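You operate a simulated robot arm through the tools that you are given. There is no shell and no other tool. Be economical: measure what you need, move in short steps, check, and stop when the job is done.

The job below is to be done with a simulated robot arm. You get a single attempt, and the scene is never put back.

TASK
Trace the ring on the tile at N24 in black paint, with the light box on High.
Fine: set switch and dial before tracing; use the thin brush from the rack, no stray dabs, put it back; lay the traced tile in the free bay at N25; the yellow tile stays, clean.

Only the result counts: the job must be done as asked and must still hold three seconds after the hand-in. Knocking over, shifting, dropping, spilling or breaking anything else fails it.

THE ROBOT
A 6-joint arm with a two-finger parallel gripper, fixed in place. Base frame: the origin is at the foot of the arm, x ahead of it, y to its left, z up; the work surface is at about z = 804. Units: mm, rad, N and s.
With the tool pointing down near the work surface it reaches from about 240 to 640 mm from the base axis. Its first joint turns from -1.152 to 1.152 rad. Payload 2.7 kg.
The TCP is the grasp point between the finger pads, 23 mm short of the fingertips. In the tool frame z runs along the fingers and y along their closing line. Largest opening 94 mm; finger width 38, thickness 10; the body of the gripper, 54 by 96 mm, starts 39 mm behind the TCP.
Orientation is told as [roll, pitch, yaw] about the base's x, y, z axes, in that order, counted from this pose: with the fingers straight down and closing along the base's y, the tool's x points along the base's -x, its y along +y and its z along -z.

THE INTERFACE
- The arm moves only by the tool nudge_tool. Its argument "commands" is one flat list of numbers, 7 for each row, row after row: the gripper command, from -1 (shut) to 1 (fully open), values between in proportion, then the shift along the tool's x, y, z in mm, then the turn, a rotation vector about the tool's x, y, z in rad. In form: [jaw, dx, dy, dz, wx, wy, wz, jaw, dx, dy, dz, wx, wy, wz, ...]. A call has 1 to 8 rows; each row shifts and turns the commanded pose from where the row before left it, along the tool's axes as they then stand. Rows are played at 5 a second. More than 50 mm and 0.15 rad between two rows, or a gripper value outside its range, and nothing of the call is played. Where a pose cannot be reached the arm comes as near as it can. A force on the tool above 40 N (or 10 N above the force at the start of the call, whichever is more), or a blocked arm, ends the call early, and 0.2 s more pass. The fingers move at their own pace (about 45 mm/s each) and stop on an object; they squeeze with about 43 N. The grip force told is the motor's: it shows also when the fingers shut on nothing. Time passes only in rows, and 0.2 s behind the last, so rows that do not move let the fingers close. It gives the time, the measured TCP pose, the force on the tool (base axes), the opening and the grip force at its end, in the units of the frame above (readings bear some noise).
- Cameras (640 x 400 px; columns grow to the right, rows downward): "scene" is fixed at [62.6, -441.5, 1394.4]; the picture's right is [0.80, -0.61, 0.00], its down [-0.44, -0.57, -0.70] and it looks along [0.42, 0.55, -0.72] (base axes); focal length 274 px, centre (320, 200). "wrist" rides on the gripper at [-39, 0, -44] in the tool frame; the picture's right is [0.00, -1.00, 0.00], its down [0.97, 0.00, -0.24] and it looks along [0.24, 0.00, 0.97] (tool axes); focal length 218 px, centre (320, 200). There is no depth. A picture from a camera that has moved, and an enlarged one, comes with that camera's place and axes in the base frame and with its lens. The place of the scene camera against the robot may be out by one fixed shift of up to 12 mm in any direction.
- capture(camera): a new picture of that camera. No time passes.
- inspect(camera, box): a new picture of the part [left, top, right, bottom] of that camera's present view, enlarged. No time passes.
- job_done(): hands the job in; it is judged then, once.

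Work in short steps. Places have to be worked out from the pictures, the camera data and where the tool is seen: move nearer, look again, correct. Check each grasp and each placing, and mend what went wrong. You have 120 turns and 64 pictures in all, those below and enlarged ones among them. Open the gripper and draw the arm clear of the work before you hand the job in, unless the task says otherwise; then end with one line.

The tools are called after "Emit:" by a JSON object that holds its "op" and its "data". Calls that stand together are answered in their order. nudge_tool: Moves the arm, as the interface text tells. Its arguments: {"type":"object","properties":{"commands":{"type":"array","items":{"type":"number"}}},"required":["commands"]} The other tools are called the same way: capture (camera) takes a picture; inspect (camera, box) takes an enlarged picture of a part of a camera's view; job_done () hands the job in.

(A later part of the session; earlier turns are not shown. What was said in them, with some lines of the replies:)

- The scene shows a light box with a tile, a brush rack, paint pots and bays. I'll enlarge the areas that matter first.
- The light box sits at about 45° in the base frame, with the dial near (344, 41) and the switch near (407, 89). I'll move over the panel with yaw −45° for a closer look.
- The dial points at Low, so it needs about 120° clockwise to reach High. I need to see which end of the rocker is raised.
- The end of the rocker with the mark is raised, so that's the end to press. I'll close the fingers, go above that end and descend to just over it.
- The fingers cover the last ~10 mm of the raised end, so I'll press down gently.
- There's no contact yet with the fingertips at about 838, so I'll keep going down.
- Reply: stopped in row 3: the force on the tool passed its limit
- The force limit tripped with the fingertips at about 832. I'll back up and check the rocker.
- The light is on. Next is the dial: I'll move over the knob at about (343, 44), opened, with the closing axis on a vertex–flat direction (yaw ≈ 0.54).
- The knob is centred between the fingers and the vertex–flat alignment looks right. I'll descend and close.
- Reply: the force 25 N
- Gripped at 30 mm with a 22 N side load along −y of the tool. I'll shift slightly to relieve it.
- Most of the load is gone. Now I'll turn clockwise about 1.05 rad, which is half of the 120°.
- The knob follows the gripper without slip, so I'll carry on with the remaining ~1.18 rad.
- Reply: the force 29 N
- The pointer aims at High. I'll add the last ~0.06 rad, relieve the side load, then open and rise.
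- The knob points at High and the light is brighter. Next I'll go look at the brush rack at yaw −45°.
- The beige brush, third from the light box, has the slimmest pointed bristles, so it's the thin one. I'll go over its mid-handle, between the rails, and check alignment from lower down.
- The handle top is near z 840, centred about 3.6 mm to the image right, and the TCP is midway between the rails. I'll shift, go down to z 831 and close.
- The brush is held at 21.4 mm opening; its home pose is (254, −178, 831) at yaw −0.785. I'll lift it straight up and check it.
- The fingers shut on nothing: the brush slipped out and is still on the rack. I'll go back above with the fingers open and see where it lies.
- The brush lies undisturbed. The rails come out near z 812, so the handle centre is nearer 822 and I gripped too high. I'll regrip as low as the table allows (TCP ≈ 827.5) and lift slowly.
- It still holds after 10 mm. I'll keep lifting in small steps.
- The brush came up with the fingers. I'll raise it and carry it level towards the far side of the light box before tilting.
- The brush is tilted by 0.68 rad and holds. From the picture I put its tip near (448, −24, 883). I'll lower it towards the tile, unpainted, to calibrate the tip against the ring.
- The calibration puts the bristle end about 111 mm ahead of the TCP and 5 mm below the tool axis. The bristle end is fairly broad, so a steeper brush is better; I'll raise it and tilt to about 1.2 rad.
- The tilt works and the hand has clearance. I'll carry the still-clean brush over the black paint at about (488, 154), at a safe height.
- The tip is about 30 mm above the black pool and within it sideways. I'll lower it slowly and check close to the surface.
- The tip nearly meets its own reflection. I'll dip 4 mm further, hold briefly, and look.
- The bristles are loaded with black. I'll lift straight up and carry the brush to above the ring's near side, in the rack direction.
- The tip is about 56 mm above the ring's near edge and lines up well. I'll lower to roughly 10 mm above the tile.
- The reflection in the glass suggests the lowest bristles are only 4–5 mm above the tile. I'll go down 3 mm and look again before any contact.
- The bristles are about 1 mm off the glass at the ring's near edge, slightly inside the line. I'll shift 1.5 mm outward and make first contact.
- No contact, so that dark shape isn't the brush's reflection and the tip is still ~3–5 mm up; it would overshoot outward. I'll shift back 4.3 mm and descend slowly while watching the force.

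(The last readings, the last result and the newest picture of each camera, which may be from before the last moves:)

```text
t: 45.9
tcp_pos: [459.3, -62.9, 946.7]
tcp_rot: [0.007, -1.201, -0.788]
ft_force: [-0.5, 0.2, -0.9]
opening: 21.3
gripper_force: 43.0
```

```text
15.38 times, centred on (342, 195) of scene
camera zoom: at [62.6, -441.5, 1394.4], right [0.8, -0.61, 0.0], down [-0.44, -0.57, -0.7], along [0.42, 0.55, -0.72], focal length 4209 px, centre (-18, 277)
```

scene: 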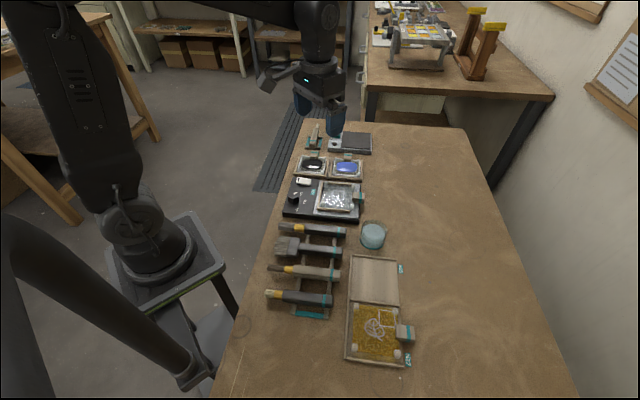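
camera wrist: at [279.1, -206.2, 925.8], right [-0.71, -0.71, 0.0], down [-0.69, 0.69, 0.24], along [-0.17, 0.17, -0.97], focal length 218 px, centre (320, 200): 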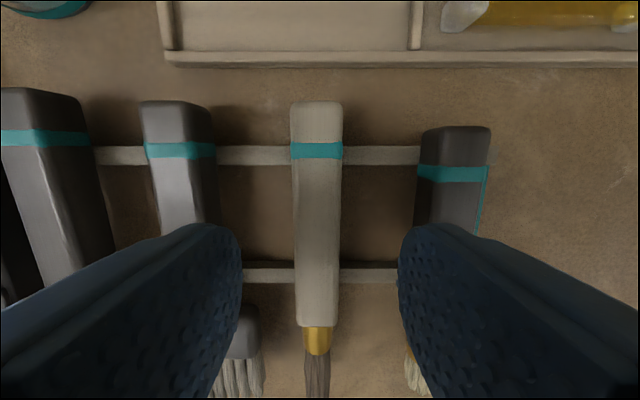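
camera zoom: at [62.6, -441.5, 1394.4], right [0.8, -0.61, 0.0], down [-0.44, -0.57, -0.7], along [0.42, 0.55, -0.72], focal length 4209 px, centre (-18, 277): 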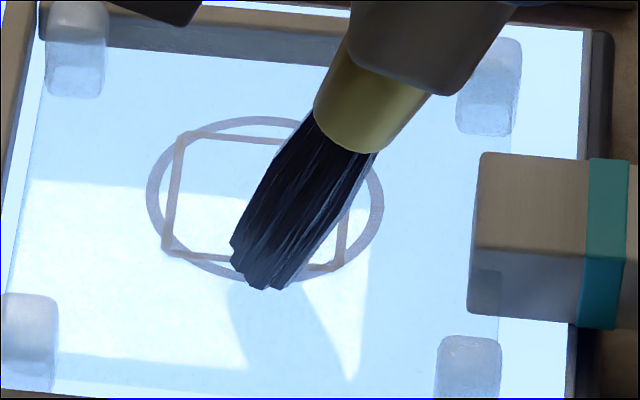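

Emit:
{"op": "nudge_tool", "data": {"commands": [-1, 0.93, 0, 0.36, 0, 0, 0, -1, 0.93, 0, 0.36, 0, 0, 0, -1, 0, 0, 0, 0, 0, 0]}}

Emit:
{"op": "nudge_tool", "data": {"commands": [-1, 0.93, 0, 0.36, 0, 0, 0, -1, 0, 0, 0, 0, 0, 0]}}

Emit:
{"op": "inspect", "data": {"camera": "scene", "box": [326, 182, 358, 208]}}

```text
t: 46.7
tcp_pos: [460.3, -61.9, 944.0]
tcp_rot: [0.009, -1.205, -0.794]
ft_force: [-1.7, -0.4, 12.0]
opening: 21.3
gripper_force: 42.9
```

```text
t: 47.3
tcp_pos: [460.3, -62.9, 945.3]
tcp_rot: [0.012, -1.207, -0.798]
ft_force: [-2.8, -2.0, 22.8]
opening: 21.6
gripper_force: 42.6
```

```text
15.38 times, centred on (342, 195) of scene
camera zoom: at [62.2, -441.5, 1394.4], right [0.8, -0.61, 0.0], down [-0.43, -0.57, -0.7], along [0.42, 0.55, -0.72], focal length 4209 px, centre (-18, 277)
```

zoom: 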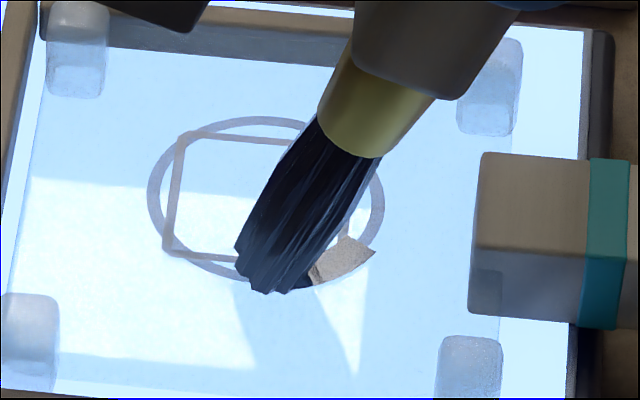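

Contact is made at 12–23 N and a mark appeared near the ring line. I'll lift 12 mm to see exactly where the paint went.

Emit:
{"op": "nudge_tool", "data": {"commands": [-1, -5.6, 0, -2.2, 0, 0, 0, -1, -9.3, 0, -3.6, 0, 0, 0, -1, -14, 0, -5.4, 0, 0, 0, -1, 0, 0, 0, 0, 0, 0]}}

Emit:
{"op": "inspect", "data": {"camera": "scene", "box": [326, 182, 358, 208]}}

```text
t: 48.3
tcp_pos: [458.3, -63.4, 972.5]
tcp_rot: [0.002, -1.198, -0.787]
ft_force: [-0.9, 0.0, -0.3]
opening: 21.1
gripper_force: 43.2
```

```text
15.38 times, centred on (342, 195) of scene
camera zoom: at [62.6, -441.5, 1394.4], right [0.8, -0.61, 0.0], down [-0.44, -0.57, -0.7], along [0.42, 0.55, -0.72], focal length 4209 px, centre (-18, 277)
```

zoom: 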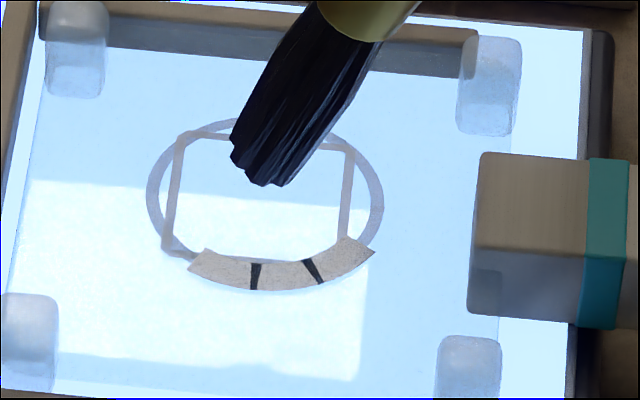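

The light contact painted three ring segments cleanly, centred on the ring line. I'll go on with light vertical dabs around the circle so nothing drags the tile, starting about 47° further and checking.

Emit:
{"op": "nudge_tool", "data": {"commands": [-1, 15.7, 10, 20.4, 0, 0, 0, -1, 0, 0, 0, 0, 0, 0, -1, 6.9, 0, 2.68, 0, 0, 0, -1, 0, 0, 0, 0, 0, 0]}}

Emit:
{"op": "nudge_tool", "data": {"commands": [-1, -6.9, 0, -2.68, 0, 0, 0, -1, 0, 0, 0, 0, 0, 0]}}

Emit:
{"op": "inspect", "data": {"camera": "scene", "box": [326, 182, 358, 208]}}

```text
t: 49.3
tcp_pos: [477.3, -65.9, 944.1]
tcp_rot: [0.009, -1.205, -0.795]
ft_force: [-0.6, -0.1, 8.4]
opening: 21.3
gripper_force: 42.6
```

```text
t: 49.9
tcp_pos: [477.0, -64.6, 950.3]
tcp_rot: [0.004, -1.199, -0.79]
ft_force: [0.3, -0.7, -1.1]
opening: 21.4
gripper_force: 43.2
```

```text
15.38 times, centred on (342, 195) of scene
camera zoom: at [62.6, -441.5, 1394.4], right [0.8, -0.61, 0.0], down [-0.44, -0.57, -0.7], along [0.42, 0.55, -0.72], focal length 4209 px, centre (-18, 277)
```

zoom: 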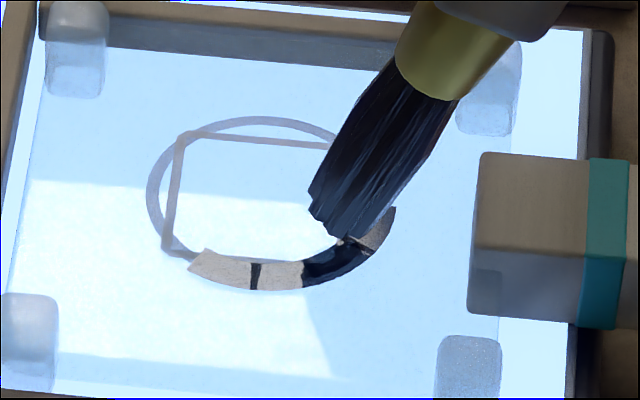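

The segment shows the brush mirrored, so the paint is glossy black, and a fourth segment is done. I'll continue with the next two dabs.

Emit:
{"op": "nudge_tool", "data": {"commands": [-1, -0.9, 14.15, 2.33, 0, 0, 0, -1, 6.9, 0, 2.68, 0, 0, 0, -1, 0, 0, 0, 0, 0, 0, -1, -6.9, 0, -2.68, 0, 0, 0, -1, 2.6, 12.45, -6.7, 0, 0, 0, -1, 6.9, 0, 2.68, 0, 0, 0, -1, 0, 0, 0, 0, 0, 0]}}

Emit:
{"op": "nudge_tool", "data": {"commands": [-1, -6.9, 0, -2.68, 0, 0, 0, -1, 0, 0, 0, 0, 0, 0]}}

Emit:
{"op": "inspect", "data": {"camera": "scene", "box": [326, 182, 358, 208]}}

```text
t: 51.5
tcp_pos: [492.3, -42.6, 946.2]
tcp_rot: [0.008, -1.202, -0.792]
ft_force: [-0.4, 0.1, 1.9]
opening: 21.3
gripper_force: 42.6
```

```text
t: 52.1
tcp_pos: [490.6, -42.9, 952.3]
tcp_rot: [0.006, -1.201, -0.792]
ft_force: [-0.2, 1.3, -1.0]
opening: 21.4
gripper_force: 43.0
```

```text
15.38 times, centred on (342, 195) of scene
camera zoom: at [62.6, -441.5, 1394.4], right [0.8, -0.61, 0.0], down [-0.44, -0.57, -0.7], along [0.42, 0.55, -0.72], focal length 4209 px, centre (-18, 277)
```

zoom: 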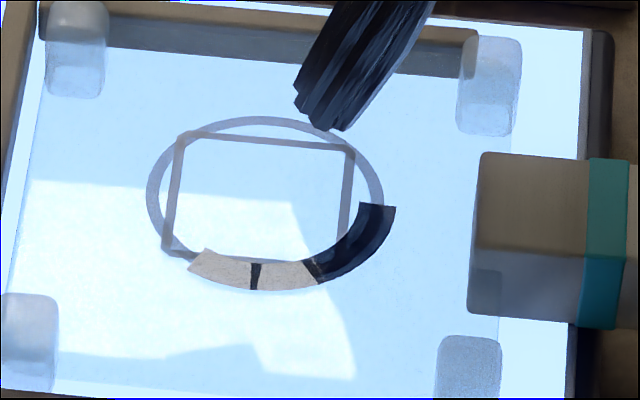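

Dabs at 100° and 140° left nothing, with only ~2 N of contact. I'll press a little deeper here, until about 10 N.

Emit:
{"op": "nudge_tool", "data": {"commands": [-1, 6.9, 0, 2.68, 0, 0, 0, -1, 0.93, 0, 0.36, 0, 0, 0, -1, 0, 0, 0, 0, 0, 0]}}

Emit:
{"op": "inspect", "data": {"camera": "scene", "box": [326, 182, 358, 208]}}

```text
t: 52.9
tcp_pos: [494.1, -42.4, 946.3]
tcp_rot: [0.011, -1.203, -0.796]
ft_force: [-1.9, 1.2, 11.5]
opening: 21.4
gripper_force: 43.3
```

```text
15.38 times, centred on (342, 195) of scene
camera zoom: at [62.4, -441.5, 1394.4], right [0.8, -0.61, 0.0], down [-0.43, -0.57, -0.7], along [0.42, 0.55, -0.72], focal length 4209 px, centre (-18, 277)
```

zoom: 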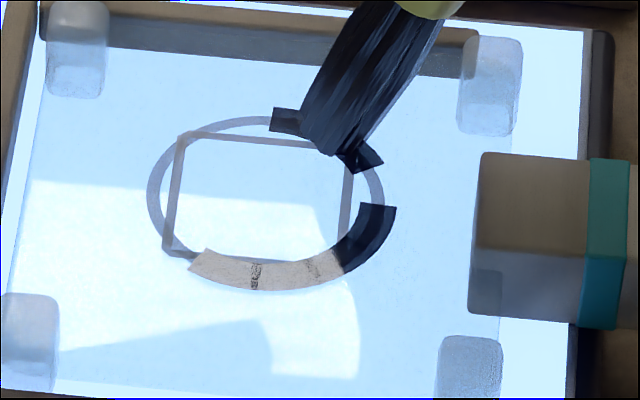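

About 11 N painted two more segments. I'll fill the gap at 100° with a firmer dab, then check.

Emit:
{"op": "nudge_tool", "data": {"commands": [-1, -7.83, 0, -3.04, 0, 0, 0, -1, -2.6, -12.45, 6.7, 0, 0, 0, -1, 6.5, 0, 2.5, 0, 0, 0, -1, 1.0, 0, 0.4, 0, 0, 0, -1, 0, 0, 0, 0, 0, 0]}}

```text
t: 54.1
tcp_pos: [488.2, -56.7, 944.0]
tcp_rot: [0.008, -1.203, -0.795]
ft_force: [-1.9, 0.2, 5.6]
opening: 21.2
gripper_force: 42.9
```

Emit:
{"op": "nudge_tool", "data": {"commands": [-1, 0.5, 0, 0.2, 0, 0, 0, -1, 0, 0, 0, 0, 0, 0]}}

Emit:
{"op": "inspect", "data": {"camera": "scene", "box": [326, 182, 358, 208]}}

```text
t: 54.7
tcp_pos: [490.0, -56.2, 943.5]
tcp_rot: [0.01, -1.204, -0.796]
ft_force: [-1.1, 0.5, 12.8]
opening: 21.3
gripper_force: 43.0
```

```text
15.38 times, centred on (342, 195) of scene
camera zoom: at [62.4, -441.5, 1394.4], right [0.8, -0.61, 0.0], down [-0.43, -0.57, -0.7], along [0.42, 0.55, -0.72], focal length 4209 px, centre (-18, 277)
```

zoom: 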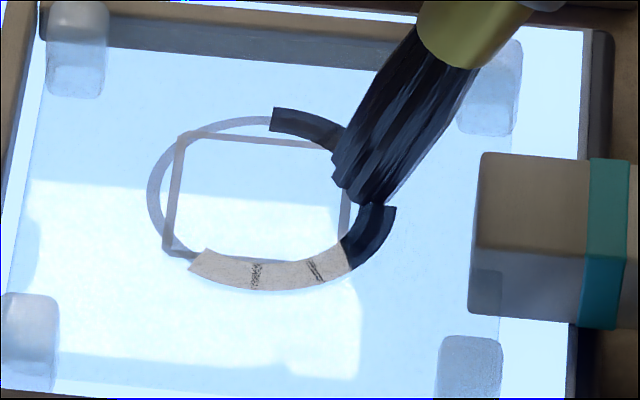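

Pressed to 12.8 N here. I'll lift and move to 220° on the far left side for the next dab.

Emit:
{"op": "nudge_tool", "data": {"commands": [-1, -8.0, 0, -3.1, 0, 0, 0, -1, 6.2, 6.2, -16, 0, 0, 0, -1, 6.2, 6.2, -16, 0, 0, 0, -1, 0, 0, 0, 0, 0, 0]}}

Emit:
{"op": "nudge_tool", "data": {"commands": [-1, 6.5, 0, 2.5, 0, 0, 0, -1, 1.0, 0, 0.4, 0, 0, 0, -1, 0, 0, 0, 0, 0, 0]}}

Emit:
{"op": "inspect", "data": {"camera": "scene", "box": [326, 182, 358, 208]}}

```text
t: 55.7
tcp_pos: [471.2, -24.9, 950.8]
tcp_rot: [0.006, -1.2, -0.79]
ft_force: [0.3, 1.0, -0.6]
opening: 21.4
gripper_force: 42.4
```

```text
t: 56.5
tcp_pos: [471.3, -24.2, 945.2]
tcp_rot: [0.009, -1.204, -0.794]
ft_force: [-1.1, -2.1, 10.0]
opening: 20.9
gripper_force: 43.0
```

```text
15.38 times, centred on (342, 195) of scene
camera zoom: at [62.5, -441.5, 1394.4], right [0.8, -0.61, 0.0], down [-0.43, -0.57, -0.7], along [0.42, 0.55, -0.72], focal length 4209 px, centre (-18, 277)
```

zoom: 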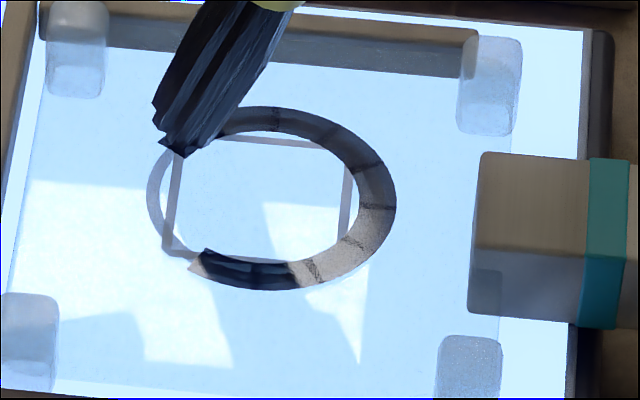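

The right side is complete. I'll lift, go to 270° (2.5 mm inward in case of tip bias) and dab there.

Emit:
{"op": "nudge_tool", "data": {"commands": [-1, -7.5, 0, -2.9, 0, 0, 0, -1, 1.8, -16.1, -4.66, 0, 0, 0, -1, 0, 0, 0, 0, 0, 0, -1, 6.5, 0, 2.5, 0, 0, 0, -1, 1.2, 0, 0.45, 0, 0, 0, -1, 0, 0, 0, 0, 0, 0]}}

Emit:
{"op": "inspect", "data": {"camera": "scene", "box": [326, 182, 358, 208]}}

```text
t: 57.9
tcp_pos: [457.2, -30.9, 945.5]
tcp_rot: [0.009, -1.204, -0.792]
ft_force: [-1.7, 1.0, 7.2]
opening: 21.3
gripper_force: 42.4
```

```text
15.38 times, centred on (342, 195) of scene
camera zoom: at [62.5, -441.5, 1394.4], right [0.8, -0.61, 0.0], down [-0.43, -0.57, -0.7], along [0.42, 0.55, -0.72], focal length 4209 px, centre (-18, 277)
```

zoom: 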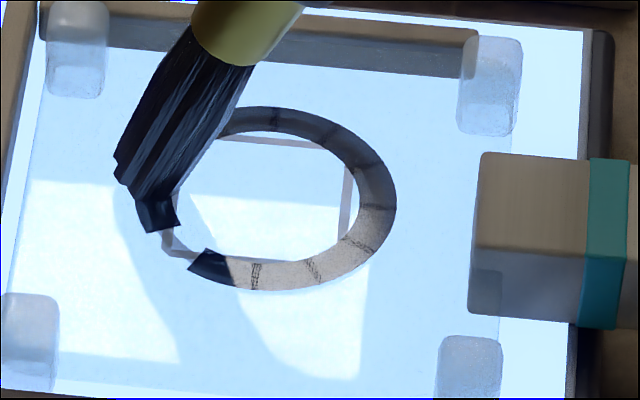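

One segment is left at about 308°. I'll do the next dab there.

Emit:
{"op": "nudge_tool", "data": {"commands": [-1, -7.7, 0, -2.95, 0, 0, 0, -1, -1.63, -12.9, 4.19, 0, 0, 0, -1, 0, 0, 0, 0, 0, 0, -1, 6.5, 0, 2.5, 0, 0, 0, -1, 1.0, 0, 0.4, 0, 0, 0, -1, 0, 0, 0, 0, 0, 0]}}

Emit:
{"op": "nudge_tool", "data": {"commands": [-1, -9, 0, -3.5, 0, 0, 0, -1, -14, 0, -5.4, 0, 0, 0, -1, -18, 0, -7, 0, 0, 0, -1, 0, 0, 0, 0, 0, 0]}}

Emit:
{"op": "inspect", "data": {"camera": "scene", "box": [318, 175, 366, 214]}}

```text
t: 59.3
tcp_pos: [451.8, -43.5, 945.0]
tcp_rot: [0.006, -1.201, -0.793]
ft_force: [-0.7, -1.6, 5.3]
opening: 21.4
gripper_force: 42.9
```

```text
t: 60.3
tcp_pos: [452.5, -43.9, 988.1]
tcp_rot: [0.005, -1.202, -0.79]
ft_force: [-0.5, -0.3, -1.2]
opening: 21.4
gripper_force: 43.4
```

```text
10.26 times, centred on (342, 194) of scene
camera zoom: at [62.6, -441.5, 1394.4], right [0.8, -0.61, 0.0], down [-0.44, -0.57, -0.7], along [0.42, 0.55, -0.72], focal length 2806 px, centre (94, 256)
```

zoom: 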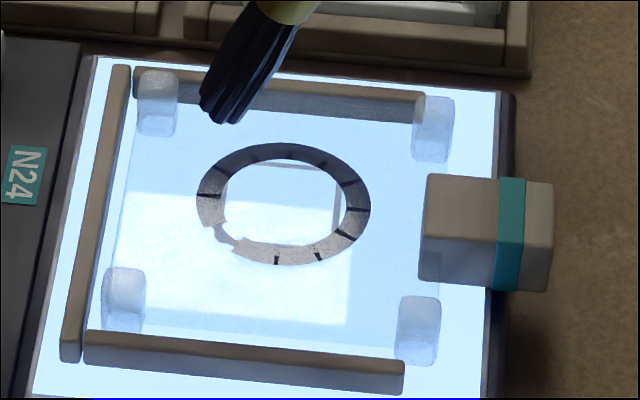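

Only the segment at the lower left (~317°) is unpainted; that dab was too light. I'll repeat it, slightly shifted and firmer.

Emit:
{"op": "nudge_tool", "data": {"commands": [-1, 17.3, -2.5, 8.86, 0, 0, 0, -1, 17, 0, 6.5, 0, 0, 0, -1, 0, 0, 0, 0, 0, 0, -1, 5.5, 0, 2.2, 0, 0, 0, -1, 1.4, 0, 0.55, 0, 0, 0, -1, 0, 0, 0, 0, 0, 0]}}

```text
t: 61.7
tcp_pos: [452.2, -47.0, 945.5]
tcp_rot: [0.014, -1.207, -0.798]
ft_force: [-3.4, 1.4, 19.5]
opening: 21.2
gripper_force: 43.4
```

That press reached 19.5 N. I'll lift clear and check the whole ring.

Emit:
{"op": "nudge_tool", "data": {"commands": [-1, -9, 0, -3.5, 0, 0, 0, -1, -14, 0, -5.4, 0, 0, 0, -1, -20, 0, -7.8, 0, 0, 0, -1, -23, 0, -9, 0, 0, 0, -1, 0, 0, 0, 0, 0, 0]}}

Emit:
{"op": "inspect", "data": {"camera": "scene", "box": [318, 175, 366, 214]}}

```text
t: 62.9
tcp_pos: [451.3, -47.4, 1015.4]
tcp_rot: [0.003, -1.202, -0.79]
ft_force: [0.2, -0.6, -0.7]
opening: 21.1
gripper_force: 43.1
```

```text
10.26 times, centred on (342, 194) of scene
camera zoom: at [62.6, -441.5, 1394.4], right [0.8, -0.61, 0.0], down [-0.44, -0.57, -0.7], along [0.42, 0.55, -0.72], focal length 2806 px, centre (94, 256)
```

zoom: 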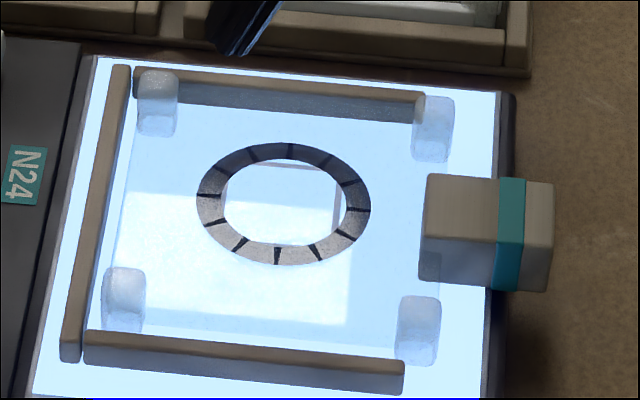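

The ring is fully painted. I'll level the brush and carry it back above its rack place.

Emit:
{"op": "nudge_tool", "data": {"commands": [-1, 0, 0, 0, 0, 0.15, 0, -1, 0, 0, 0, 0, 0.15, 0, -1, 0, 0, 0, 0, 0.15, 0, -1, 0, 0, 0, 0, 0.15, 0, -1, 0, 0, 0, 0, 0.15, 0, -1, 0, 0, 0, 0, 0.15, 0, -1, 0, 0, 0, 0, 0.15, 0, -1, 0, 0, 0, 0, 0.15, 0]}}

Emit:
{"op": "nudge_tool", "data": {"commands": [-1, 4, -20, 0, 0, 0, 0, -1, 7, -36, 0, 0, 0, 0, -1, 7, -36, 0, 0, 0, 0, -1, 7, -36, 0, 0, 0, 0, -1, 7, -36, 0, 0, 0, 0, -1, 7, -36, 0, 0, 0, 0, -1, 5, -28, 0, 0, 0, 0, -1, 0, 0, 0, 0, 0, 0]}}

```text
t: 64.7
tcp_pos: [451.7, -48.0, 1015.0]
tcp_rot: [0.003, 0.0, -0.787]
ft_force: [-0.8, -0.2, -1.8]
opening: 21.3
gripper_force: 43.0
```

```text
t: 66.5
tcp_pos: [258.2, -178.3, 1013.9]
tcp_rot: [0.002, -0.002, -0.785]
ft_force: [0.6, 0.3, -1.3]
opening: 21.2
gripper_force: 42.8
```

Emit:
{"op": "nudge_tool", "data": {"commands": [-1, 1.8, -2.4, 20, 0, 0, 0, -1, 0, 0, 36, 0, 0, 0, -1, 0, 0, 36, 0, 0, 0, -1, 0, 0, 36, 0, 0, 0, -1, 0, 0, 22, 0, 0, 0, -1, 0, 0, 0, 0, 0, 0]}}

Emit:
{"op": "inspect", "data": {"camera": "scene", "box": [250, 215, 360, 310]}}

Emit:
{"op": "capture", "data": {"camera": "wrist"}}

```text
t: 67.9
tcp_pos: [257.1, -181.1, 863.0]
tcp_rot: [0.001, -0.001, -0.784]
ft_force: [1.1, 0.0, -0.7]
opening: 21.4
gripper_force: 42.3
```

```text
4.21 times, centred on (305, 262) of scene
camera zoom: at [62.6, -441.5, 1394.4], right [0.8, -0.61, 0.0], down [-0.44, -0.57, -0.7], along [0.42, 0.55, -0.72], focal length 1152 px, centre (383, -63)
```

zoom: 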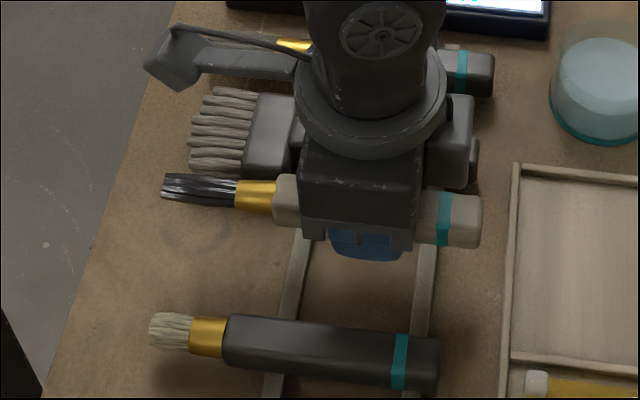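

```text
15 pictures are left
camera wrist: at [284.6, -206.9, 907.9], right [-0.71, -0.71, 0.0], down [-0.69, 0.69, 0.24], along [-0.17, 0.17, -0.97], focal length 218 px, centre (320, 200)
```

wrist: 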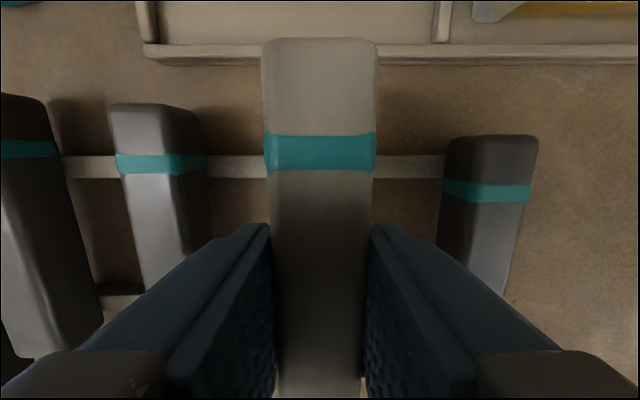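

It's well aligned. I'll shift 2 mm along the brush and lower it onto the rails gently.

Emit:
{"op": "nudge_tool", "data": {"commands": [-1, 2, 0, 12, 0, 0, 0, -1, 0, 0, 10, 0, 0, 0, -1, 0, 0, 7, 0, 0, 0, -1, 0, 0, 4, 0, 0, 0, -1, 0, 0, 0, 0, 0, 0]}}

```text
t: 69.1
tcp_pos: [254.5, -176.3, 828.6]
tcp_rot: [0.003, -0.002, -0.787]
ft_force: [0.3, -0.3, -1.3]
opening: 21.0
gripper_force: 42.9
```

Emit:
{"op": "nudge_tool", "data": {"commands": [-1, 0, 0, 1, 0, 0, 0, -1, 0, 0, 0.7, 0, 0, 0, -1, 0, 0, 0, 0, 0, 0]}}

```text
t: 69.9
tcp_pos: [255.4, -176.0, 828.7]
tcp_rot: [0.002, -0.003, -0.786]
ft_force: [-7.1, 1.7, 33.9]
opening: 21.4
gripper_force: 42.7
```

It's firmly seated. I'll ease off 0.8 mm, open gradually, and rise.

Emit:
{"op": "nudge_tool", "data": {"commands": [-1, 0, 0, -0.8, 0, 0, 0, -0.45, 0, 0, 0, 0, 0, 0, -0.2, 0, 0, 0, 0, 0, 0, 0.1, 0, 0, 0, 0, 0, 0, 0.1, 0, 0, 0, 0, 0, 0, 0.1, 0, 0, -15, 0, 0, 0, 0.1, 0, 0, -35, 0, 0, 0, 0.1, 0, 0, -40, 0, 0, 0]}}

Emit:
{"op": "nudge_tool", "data": {"commands": [0.1, -20, 20, -40, 0, 0, 0, 0.1, -20, 20, -30, 0, 0, 0]}}

Emit:
{"op": "capture", "data": {"camera": "wrist"}}

Emit:
{"op": "inspect", "data": {"camera": "scene", "box": [255, 215, 425, 375]}}

```text
t: 71.7
tcp_pos: [255.3, -177.3, 920.2]
tcp_rot: [0.001, -0.001, -0.786]
ft_force: [-0.5, 0.1, -0.4]
opening: 51.5
gripper_force: 0.1
```

```text
t: 72.3
tcp_pos: [310.5, -176.7, 993.3]
tcp_rot: [0.001, -0.003, -0.784]
ft_force: [-0.3, 0.1, -0.2]
opening: 51.6
gripper_force: 0.1
```

```text
14 pictures are left
camera wrist: at [337.7, -202.7, 1038.1], right [-0.71, -0.71, 0.0], down [-0.69, 0.69, 0.24], along [-0.17, 0.17, -0.97], focal length 218 px, centre (320, 200)
```

wrist: 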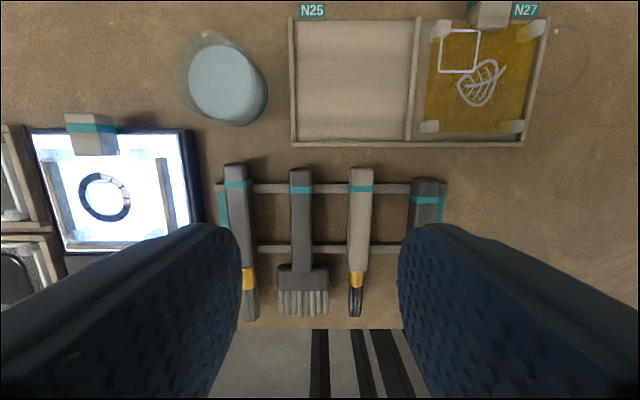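

```text
2.50 times, centred on (340, 295) of scene
camera zoom: at [62.6, -441.5, 1394.4], right [0.8, -0.61, 0.0], down [-0.44, -0.57, -0.7], along [0.42, 0.55, -0.72], focal length 684 px, centre (270, -38)
```

zoom: 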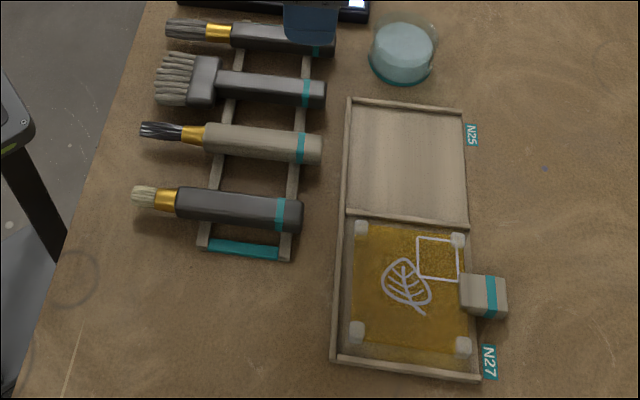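

The thin brush is back in its place and nothing else moved. Next is the tile: I'll go above its tab at about (490, −66) and look closely.

Emit:
{"op": "nudge_tool", "data": {"commands": [0.1, -9.8, 41, 0, 0, 0, 0, 0.1, -9.8, 41, 0, 0, 0, 0, 0.1, -9.8, 41, 0, 0, 0, 0, 0.1, -9.8, 41, 0, 0, 0, 0, 0.1, -9.8, 41, 0, 0, 0, 0, 0.1, 0, 0, 35, 0, 0, 0, 0.1, 0, 0, 35, 0, 0, 0, 0.1, 0, 0, 0, 0, 0, 0]}}

Emit:
{"op": "capture", "data": {"camera": "wrist"}}

Emit:
{"op": "inspect", "data": {"camera": "scene", "box": [330, 176, 370, 206]}}

```text
t: 74.1
tcp_pos: [490.1, -65.3, 919.7]
tcp_rot: [0.003, -0.002, -0.786]
ft_force: [0.5, 0.3, -0.5]
opening: 51.8
gripper_force: 0.1
```

```text
12 pictures are left
camera wrist: at [518.0, -92.6, 964.8], right [-0.71, -0.71, 0.0], down [-0.69, 0.69, 0.24], along [-0.17, 0.17, -0.97], focal length 218 px, centre (320, 200)
```

wrist: 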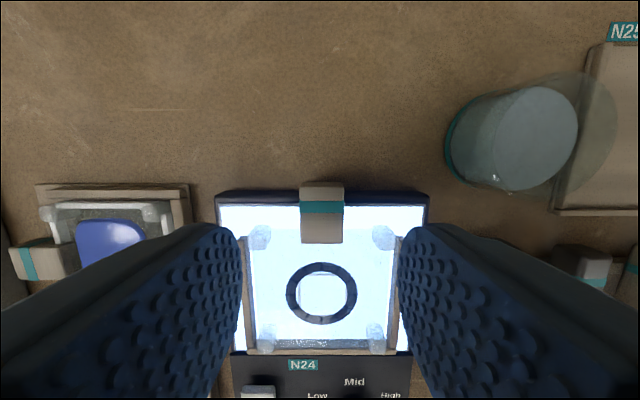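

```text
13.33 times, centred on (350, 191) of scene
camera zoom: at [62.6, -441.5, 1394.4], right [0.8, -0.61, 0.0], down [-0.44, -0.57, -0.7], along [0.42, 0.55, -0.72], focal length 3648 px, centre (-80, 320)
```

zoom: 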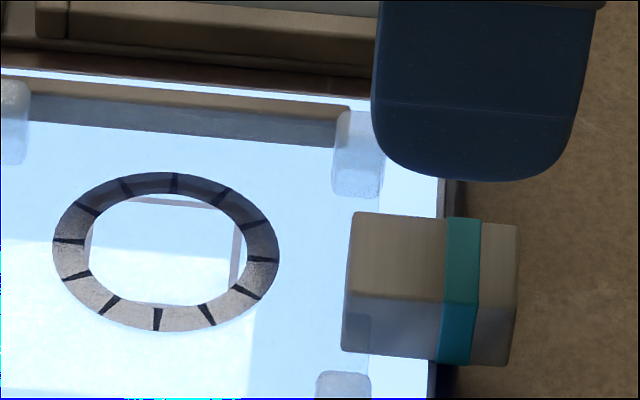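

The tab is ~22 mm wide and ~34 mm long, its top about z 844, overhanging the box edge. Before choosing the grip height I need the bay's wall and floor heights, using the yellow tile's tab as reference.

Emit:
{"op": "inspect", "data": {"camera": "scene", "box": [340, 250, 430, 370]}}

```text
3.33 times, centred on (385, 310) of scene
camera zoom: at [62.6, -441.5, 1394.4], right [0.8, -0.61, 0.0], down [-0.44, -0.57, -0.7], along [0.42, 0.55, -0.72], focal length 912 px, centre (103, -167)
```

zoom: 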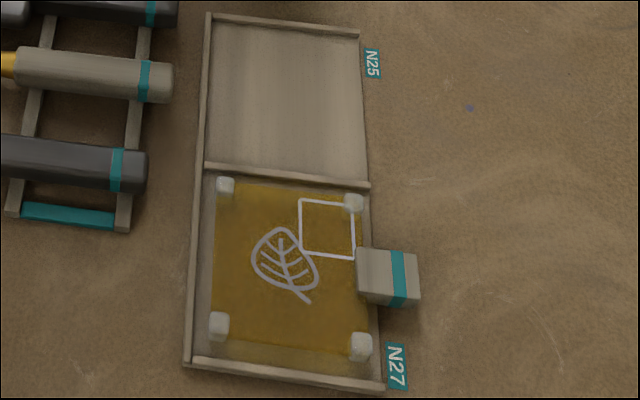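

The bay is open on its −b side, so the tab will overhang there. I'll grip the outer 15 mm of the tab, clear of the box edge, with TCP ≈ 845, coming down just outside the box.

Emit:
{"op": "nudge_tool", "data": {"commands": [0.1, -23.3, -1.4, 0, 0, 0, 0, 0.1, 0, 0, 30, 0, 0, 0, 0.1, 0, 0, 25, 0, 0, 0, 0.1, 0, 0, 0, 0, 0, 0]}}

Emit:
{"op": "capture", "data": {"camera": "wrist"}}

```text
t: 75.1
tcp_pos: [506.6, -83.3, 865.8]
tcp_rot: [0.002, -0.002, -0.785]
ft_force: [0.3, -0.1, 0.0]
opening: 51.8
gripper_force: 0.1
```

```text
9 pictures are left
camera wrist: at [532.8, -111.1, 910.8], right [-0.71, -0.71, 0.0], down [-0.69, 0.69, 0.24], along [-0.17, 0.17, -0.97], focal length 218 px, centre (320, 200)
```

wrist: 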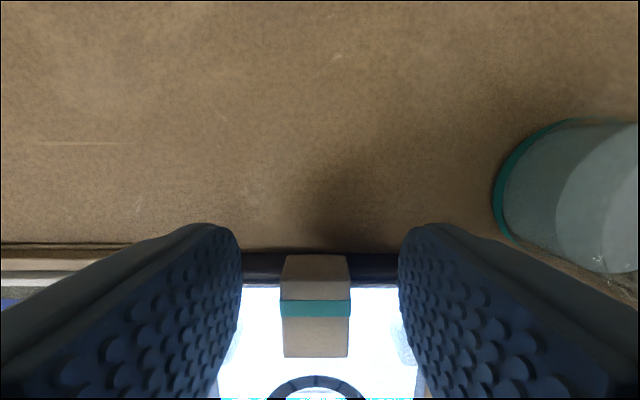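

The tab lines up between the fingers. The inner finger edges would sit only ~1 mm off the box, so I'll first grip with the fingertips above box level and draw the tile ~14 mm out along its guides.

Emit:
{"op": "nudge_tool", "data": {"commands": [0.1, 10, 1.4, 0, 0, 0, 0, 0.1, 0, 0, 12, 0, 0, 0, 0.1, 0, 0, 0, 0, 0, 0, -0.3, 0, 0, 0, 0, 0, 0, -0.6, 0, 0, 0, 0, 0, 0, -1, 0, 0, 0, 0, 0, 0, -1, 0, 0, 0, 0, 0, 0]}}

```text
t: 76.7
tcp_pos: [498.4, -74.6, 853.2]
tcp_rot: [0.002, -0.002, -0.785]
ft_force: [-0.5, 0.8, 0.3]
opening: 25.0
gripper_force: 43.8
```

Emit:
{"op": "nudge_tool", "data": {"commands": [-1, -2, 0, 0, 0, 0, 0, -1, -3, 0, 0, 0, 0, 0, -1, -3, 0, 0, 0, 0, 0, -1, -3, 0, 0, 0, 0, 0, -1, -3, 0, 0, 0, 0, 0, -1, 0, 0, 0, 0, 0, 0]}}

Emit:
{"op": "capture", "data": {"camera": "wrist"}}

```text
t: 78.1
tcp_pos: [509.9, -86.1, 853.3]
tcp_rot: [0.001, -0.001, -0.786]
ft_force: [0.4, 0.9, -0.4]
opening: 24.9
gripper_force: 43.4
```

```text
8 pictures are left
camera wrist: at [536.7, -112.6, 898.9], right [-0.71, -0.71, 0.0], down [-0.69, 0.69, 0.24], along [-0.17, 0.17, -0.97], focal length 218 px, centre (320, 200)
```

wrist: 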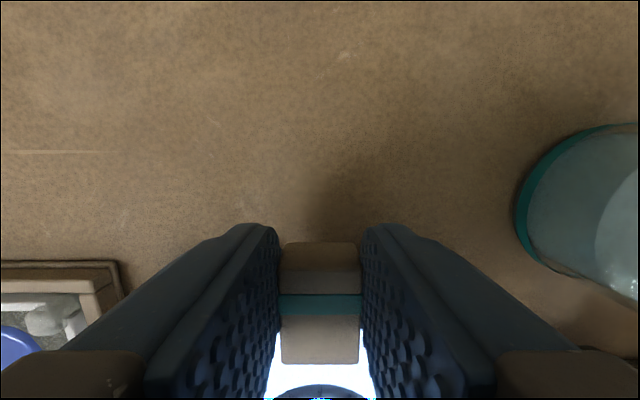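

The tile followed about 14 mm and still rests mostly on the box. I'll open, shift 4.5 mm outward, go down to TCP ≈ 845 and re-grip fully on the tab.

Emit:
{"op": "nudge_tool", "data": {"commands": [-0.2, 0, 0, 0, 0, 0, 0, -0.2, 0, 0, 0, 0, 0, 0, -0.2, -4.5, 0, 0, 0, 0, 0, -0.2, 0, 0, 8, 0, 0, 0, -0.2, 0, 0, 0, 0, 0, 0, -0.6, 0, 0, 0, 0, 0, 0, -1, 0, 0, 0, 0, 0, 0, -1, 0, 0, 0, 0, 0, 0]}}

```text
t: 79.9
tcp_pos: [512.6, -88.0, 845.4]
tcp_rot: [0.001, -0.003, -0.785]
ft_force: [0.3, -0.1, 0.9]
opening: 25.2
gripper_force: 43.2
```

Gripped at 25 mm. I'll lift very slowly and check that it holds level.

Emit:
{"op": "nudge_tool", "data": {"commands": [-1, 0, 0, -2, 0, 0, 0, -1, 0, 0, -3, 0, 0, 0, -1, 0, 0, -4, 0, 0, 0, -1, 0, 0, -5, 0, 0, 0, -1, 0, 0, -6, 0, 0, 0, -1, 0, 0, 0, 0, 0, 0]}}

Emit:
{"op": "inspect", "data": {"camera": "scene", "box": [300, 150, 390, 215]}}

```text
t: 81.3
tcp_pos: [513.3, -87.5, 865.1]
tcp_rot: [0.002, -0.001, -0.785]
ft_force: [0.5, -0.1, -0.1]
opening: 25.3
gripper_force: 43.3
```

```text
6.15 times, centred on (345, 182) of scene
camera zoom: at [62.6, -441.5, 1394.4], right [0.8, -0.61, 0.0], down [-0.44, -0.57, -0.7], along [0.42, 0.55, -0.72], focal length 1684 px, centre (166, 308)
```

zoom: 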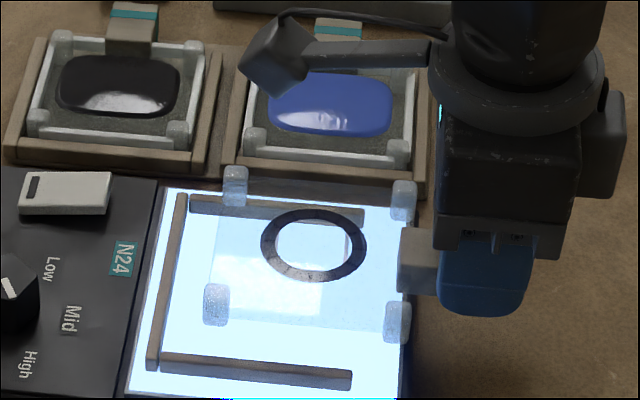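

The tile hangs level in the grip. I'll raise it well above the water glass, then carry it towards bay N25 (centre about a = −64, b = −440, TCP target ≈ (410, −319)).

Emit:
{"op": "nudge_tool", "data": {"commands": [-1, 0, 0, -10, 0, 0, 0, -1, 0, 0, -20, 0, 0, 0, -1, 0, 0, -25, 0, 0, 0, -1, 0, 0, -25, 0, 0, 0, -1, 0, 0, -20, 0, 0, 0, -1, 0, 0, -15, 0, 0, 0, -1, 0, 0, 0, 0, 0, 0]}}

Emit:
{"op": "nudge_tool", "data": {"commands": [-1, -6, -15, 0, 0, 0, 0, -1, -10, -28, 0, 0, 0, 0, -1, -12, -32, 0, 0, 0, 0, -1, -13, -34, 0, 0, 0, 0, -1, -13, -34, 0, 0, 0, 0, -1, -13, -34, 0, 0, 0, 0, -1, -12, -32, 0, 0, 0, 0, -1, -8, -18, 0, 0, 0, 0]}}

Emit:
{"op": "nudge_tool", "data": {"commands": [-1, -3.5, -10, 0, 0, 0, 0, -1, 0, 0, 0, 0, 0, 0]}}

```text
t: 82.9
tcp_pos: [514.5, -88.0, 979.0]
tcp_rot: [0.003, -0.003, -0.785]
ft_force: [0.3, -1.0, -1.3]
opening: 25.1
gripper_force: 43.2
```

```text
t: 84.7
tcp_pos: [414.0, -310.3, 980.3]
tcp_rot: [0.001, -0.001, -0.785]
ft_force: [0.1, 0.0, -0.5]
opening: 25.5
gripper_force: 42.5
```

```text
t: 85.3
tcp_pos: [409.6, -320.8, 979.9]
tcp_rot: [0.001, -0.002, -0.786]
ft_force: [-0.1, 0.0, -1.6]
opening: 25.4
gripper_force: 43.8
```

The tile is over the bay. I'll lower to about 45 mm above its resting height and check alignment.

Emit:
{"op": "nudge_tool", "data": {"commands": [-1, 0, 0, 20, 0, 0, 0, -1, 0, 0, 30, 0, 0, 0, -1, 0, 0, 30, 0, 0, 0, -1, 0, 0, 25, 0, 0, 0, -1, 0, 0, 0, 0, 0, 0]}}

Emit:
{"op": "inspect", "data": {"camera": "scene", "box": [325, 225, 425, 325]}}

```text
t: 86.5
tcp_pos: [409.3, -319.8, 875.2]
tcp_rot: [0.002, -0.002, -0.785]
ft_force: [0.0, -0.2, 0.2]
opening: 25.3
gripper_force: 42.6
```

```text
4.00 times, centred on (375, 275) of scene
camera zoom: at [62.6, -441.5, 1394.4], right [0.8, -0.61, 0.0], down [-0.44, -0.57, -0.7], along [0.42, 0.55, -0.72], focal length 1094 px, centre (100, -100)
```

zoom: 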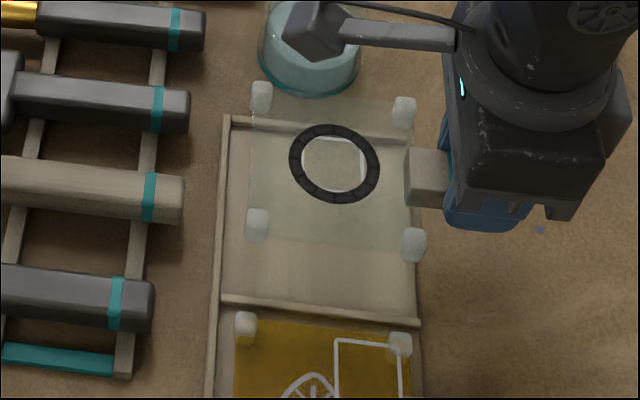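

The projected resting position matches the bay centre. I'll lower gently to about TCP 832.

Emit:
{"op": "nudge_tool", "data": {"commands": [-1, 0, 0, 14, 0, 0, 0, -1, 0, 0, 12, 0, 0, 0, -1, 0, 0, 8, 0, 0, 0, -1, 0, 0, 5, 0, 0, 0, -1, 0, 0, 3, 0, 0, 0, -1, 0, 0, 0, 0, 0, 0]}}

Emit:
{"op": "inspect", "data": {"camera": "scene", "box": [325, 235, 415, 315]}}

```text
t: 87.9
tcp_pos: [409.0, -319.9, 832.6]
tcp_rot: [0.002, -0.002, -0.786]
ft_force: [-0.6, 0.0, -0.7]
opening: 25.2
gripper_force: 43.2
```

```text
5.00 times, centred on (370, 275) of scene
camera zoom: at [62.6, -441.5, 1394.4], right [0.8, -0.61, 0.0], down [-0.44, -0.57, -0.7], along [0.42, 0.55, -0.72], focal length 1368 px, centre (70, -175)
```

zoom: 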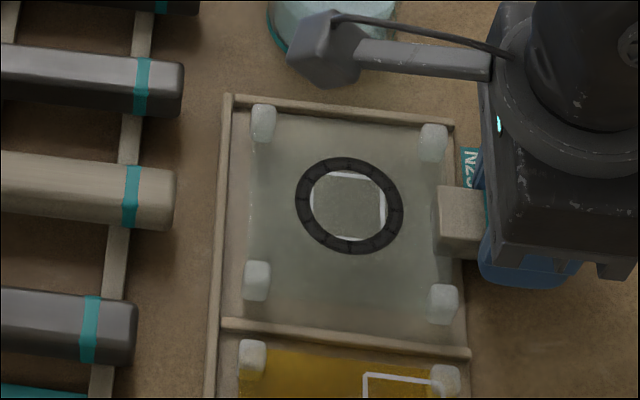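

It's well placed inside the walls and a few mm up still. I'll lower until it touches.

Emit:
{"op": "nudge_tool", "data": {"commands": [-1, 0, 0, 1.5, 0, 0, 0, -1, 0, 0, 1, 0, 0, 0, -1, 0, 0, 0, 0, 0, 0]}}

```text
t: 88.7
tcp_pos: [410.8, -320.9, 831.1]
tcp_rot: [0.003, -0.001, -0.785]
ft_force: [-0.5, 0.4, -0.8]
opening: 25.4
gripper_force: 42.9
```

Emit:
{"op": "nudge_tool", "data": {"commands": [-1, 0, 0, 1, 0, 0, 0, -1, 0, 0, 1, 0, 0, 0, -1, 0, 0, 0, 0, 0, 0]}}

```text
t: 89.5
tcp_pos: [411.3, -321.8, 828.9]
tcp_rot: [0.002, -0.002, -0.785]
ft_force: [0.0, -0.2, -1.5]
opening: 25.4
gripper_force: 42.7
```

Emit:
{"op": "nudge_tool", "data": {"commands": [-1, 0, 0, 0.8, 0, 0, 0, -1, 0, 0, 0, 0, 0, 0]}}

```text
t: 90.1
tcp_pos: [410.5, -321.0, 828.0]
tcp_rot: [0.001, -0.002, -0.787]
ft_force: [-1.5, -0.8, -2.2]
opening: 25.3
gripper_force: 42.9
```

Emit:
{"op": "nudge_tool", "data": {"commands": [-1, 0, 0, 0.7, 0, 0, 0, -1, 0, 0, 0, 0, 0, 0]}}

Emit:
{"op": "inspect", "data": {"camera": "scene", "box": [345, 245, 405, 305]}}

```text
t: 90.7
tcp_pos: [409.4, -320.2, 828.0]
tcp_rot: [0.002, -0.004, -0.785]
ft_force: [0.9, 0.7, 0.0]
opening: 25.5
gripper_force: 43.1
```

```text
6.67 times, centred on (375, 275) of scene
camera zoom: at [62.6, -441.5, 1394.4], right [0.8, -0.61, 0.0], down [-0.44, -0.57, -0.7], along [0.42, 0.55, -0.72], focal length 1824 px, centre (-47, -300)
```

zoom: 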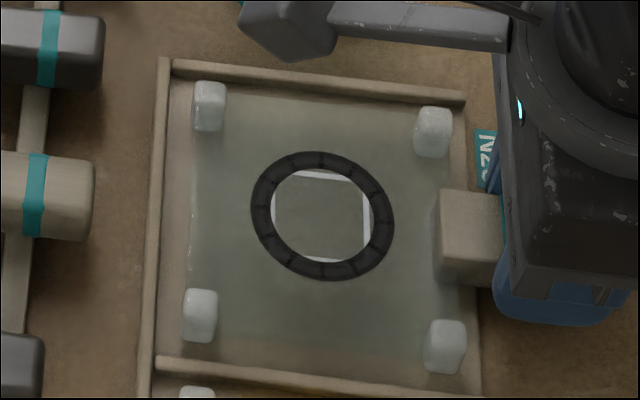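

The tile is centred between the walls and the hanging weight is gone from the reading. I'll open gently and rise straight up.

Emit:
{"op": "nudge_tool", "data": {"commands": [-0.4, 0, 0, 0, 0, 0, 0, -0.3, 0, 0, 0, 0, 0, 0, -0.1, 0, 0, 0, 0, 0, 0, -0.1, 0, 0, 0, 0, 0, 0, -0.1, 0, 0, -10, 0, 0, 0, -0.1, 0, 0, -30, 0, 0, 0, -0.1, 0, 0, -40, 0, 0, 0, -0.1, 0, 0, -45, 0, 0, 0]}}

Emit:
{"op": "nudge_tool", "data": {"commands": [0.3, -10, 45, -20, 0, 0, 0, 0.3, 0, 45, -20, 0, 0, 0, 0.3, 0, 48, -10, 0, 0, 0, 0.3, 0, 48, 0, 0, 0, 0, 0.5, 0, 0, 0, 0, 0, 0]}}

Emit:
{"op": "inspect", "data": {"camera": "scene", "box": [330, 230, 430, 370]}}

Emit:
{"op": "capture", "data": {"camera": "scene"}}

```text
t: 92.5
tcp_pos: [406.6, -322.9, 952.5]
tcp_rot: [0.003, -0.002, -0.786]
ft_force: [0.8, 0.4, 0.1]
opening: 42.3
gripper_force: 0.1
```

```text
refused: row 1 steps farther than a row can; nothing moved
```

```text
2.86 times, centred on (380, 300) of scene
camera zoom: at [62.6, -441.5, 1394.4], right [0.8, -0.61, 0.0], down [-0.43, -0.57, -0.7], along [0.42, 0.55, -0.72], focal length 782 px, centre (149, -86)
```

zoom: 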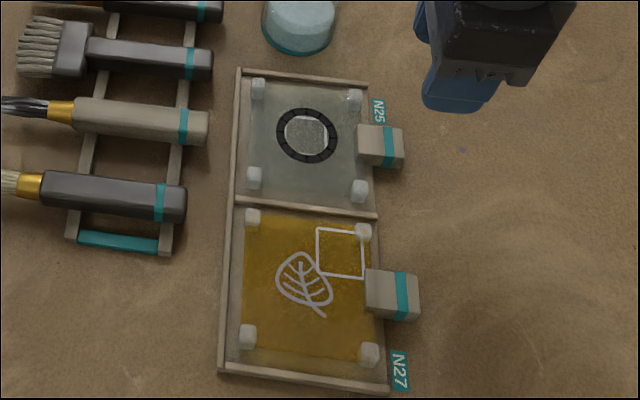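

```text
2 pictures are left
```

scene: 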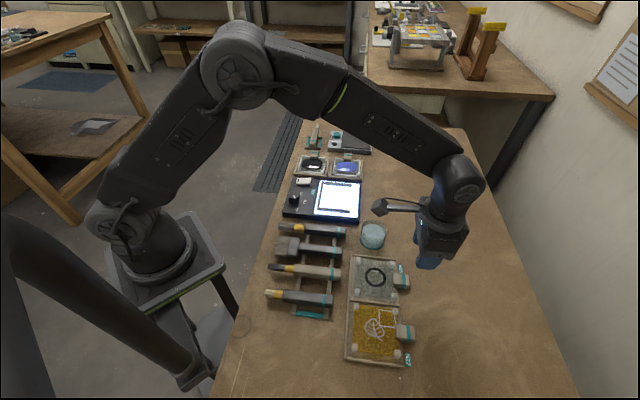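

The traced tile lies in N25, the yellow tile is untouched and the box is on High. I'll raise the arm clear with the gripper open and do a last check.

Emit:
{"op": "nudge_tool", "data": {"commands": [0.3, 0, 0, -40, 0, 0, 0, 0.3, 0, 0, -40, 0, 0, 0, 0.5, 0, 0, -30, 0, 0, 0, 0.5, 0, 40, 0, 0, 0, 0, 0.5, 0, 40, 0, 0, 0, 0, 0.5, 0, 40, 0, 0, 0, 0, 0.5, 0, 0, 0, 0, 0, 0, 0.5, 0, 0, 0, 0, 0, 0]}}

Emit:
{"op": "inspect", "data": {"camera": "scene", "box": [345, 245, 415, 305]}}

Emit:
{"op": "inspect", "data": {"camera": "scene", "box": [270, 120, 400, 330]}}

```text
t: 94.3
tcp_pos: [494.0, -234.9, 1062.9]
tcp_rot: [0.002, 0.0, -0.785]
ft_force: [0.0, 0.2, -0.1]
opening: 70.4
gripper_force: 0.0
```

```text
6.67 times, centred on (380, 275) of scene
camera zoom: at [62.6, -441.5, 1394.4], right [0.8, -0.61, 0.0], down [-0.43, -0.57, -0.7], along [0.42, 0.55, -0.72], focal length 1824 px, centre (-80, -300)
```

zoom: 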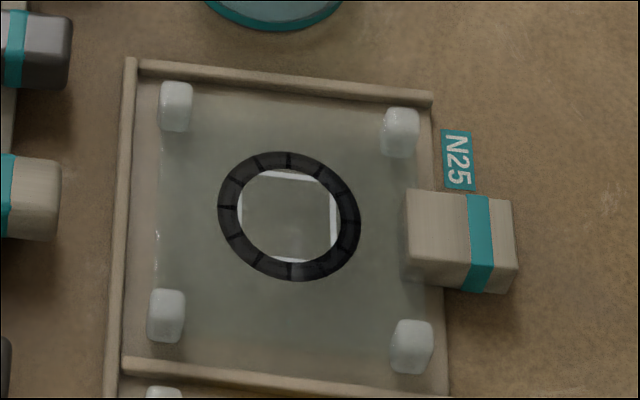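

```text
1.90 times, centred on (335, 225) of scene
camera zoom: at [62.6, -441.5, 1394.4], right [0.8, -0.61, 0.0], down [-0.43, -0.57, -0.7], along [0.42, 0.55, -0.72], focal length 521 px, centre (291, 152)
```

zoom: 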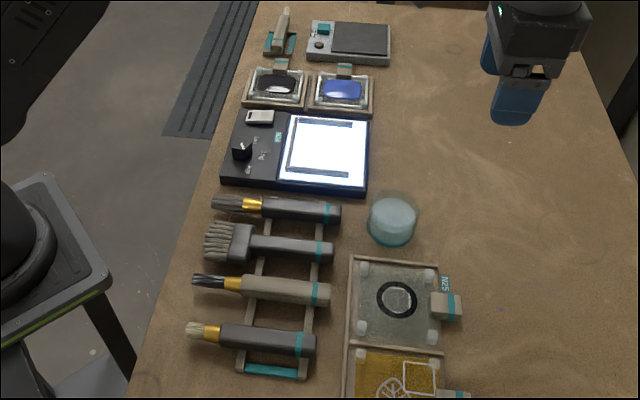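

The ring is complete with no stray marks visible, the tile is seated in N25, the brush is on the rack, the light is on High and the arm is clear. I'm handing in.

Emit:
{"op": "job_done", "data": {}}

```text
The job is handed in.
```

The ring on the N24 tile is fully painted in black with the light box on High; the tile now lies in N25, the thin brush is back on the rack, and the yellow tile was left untouched.
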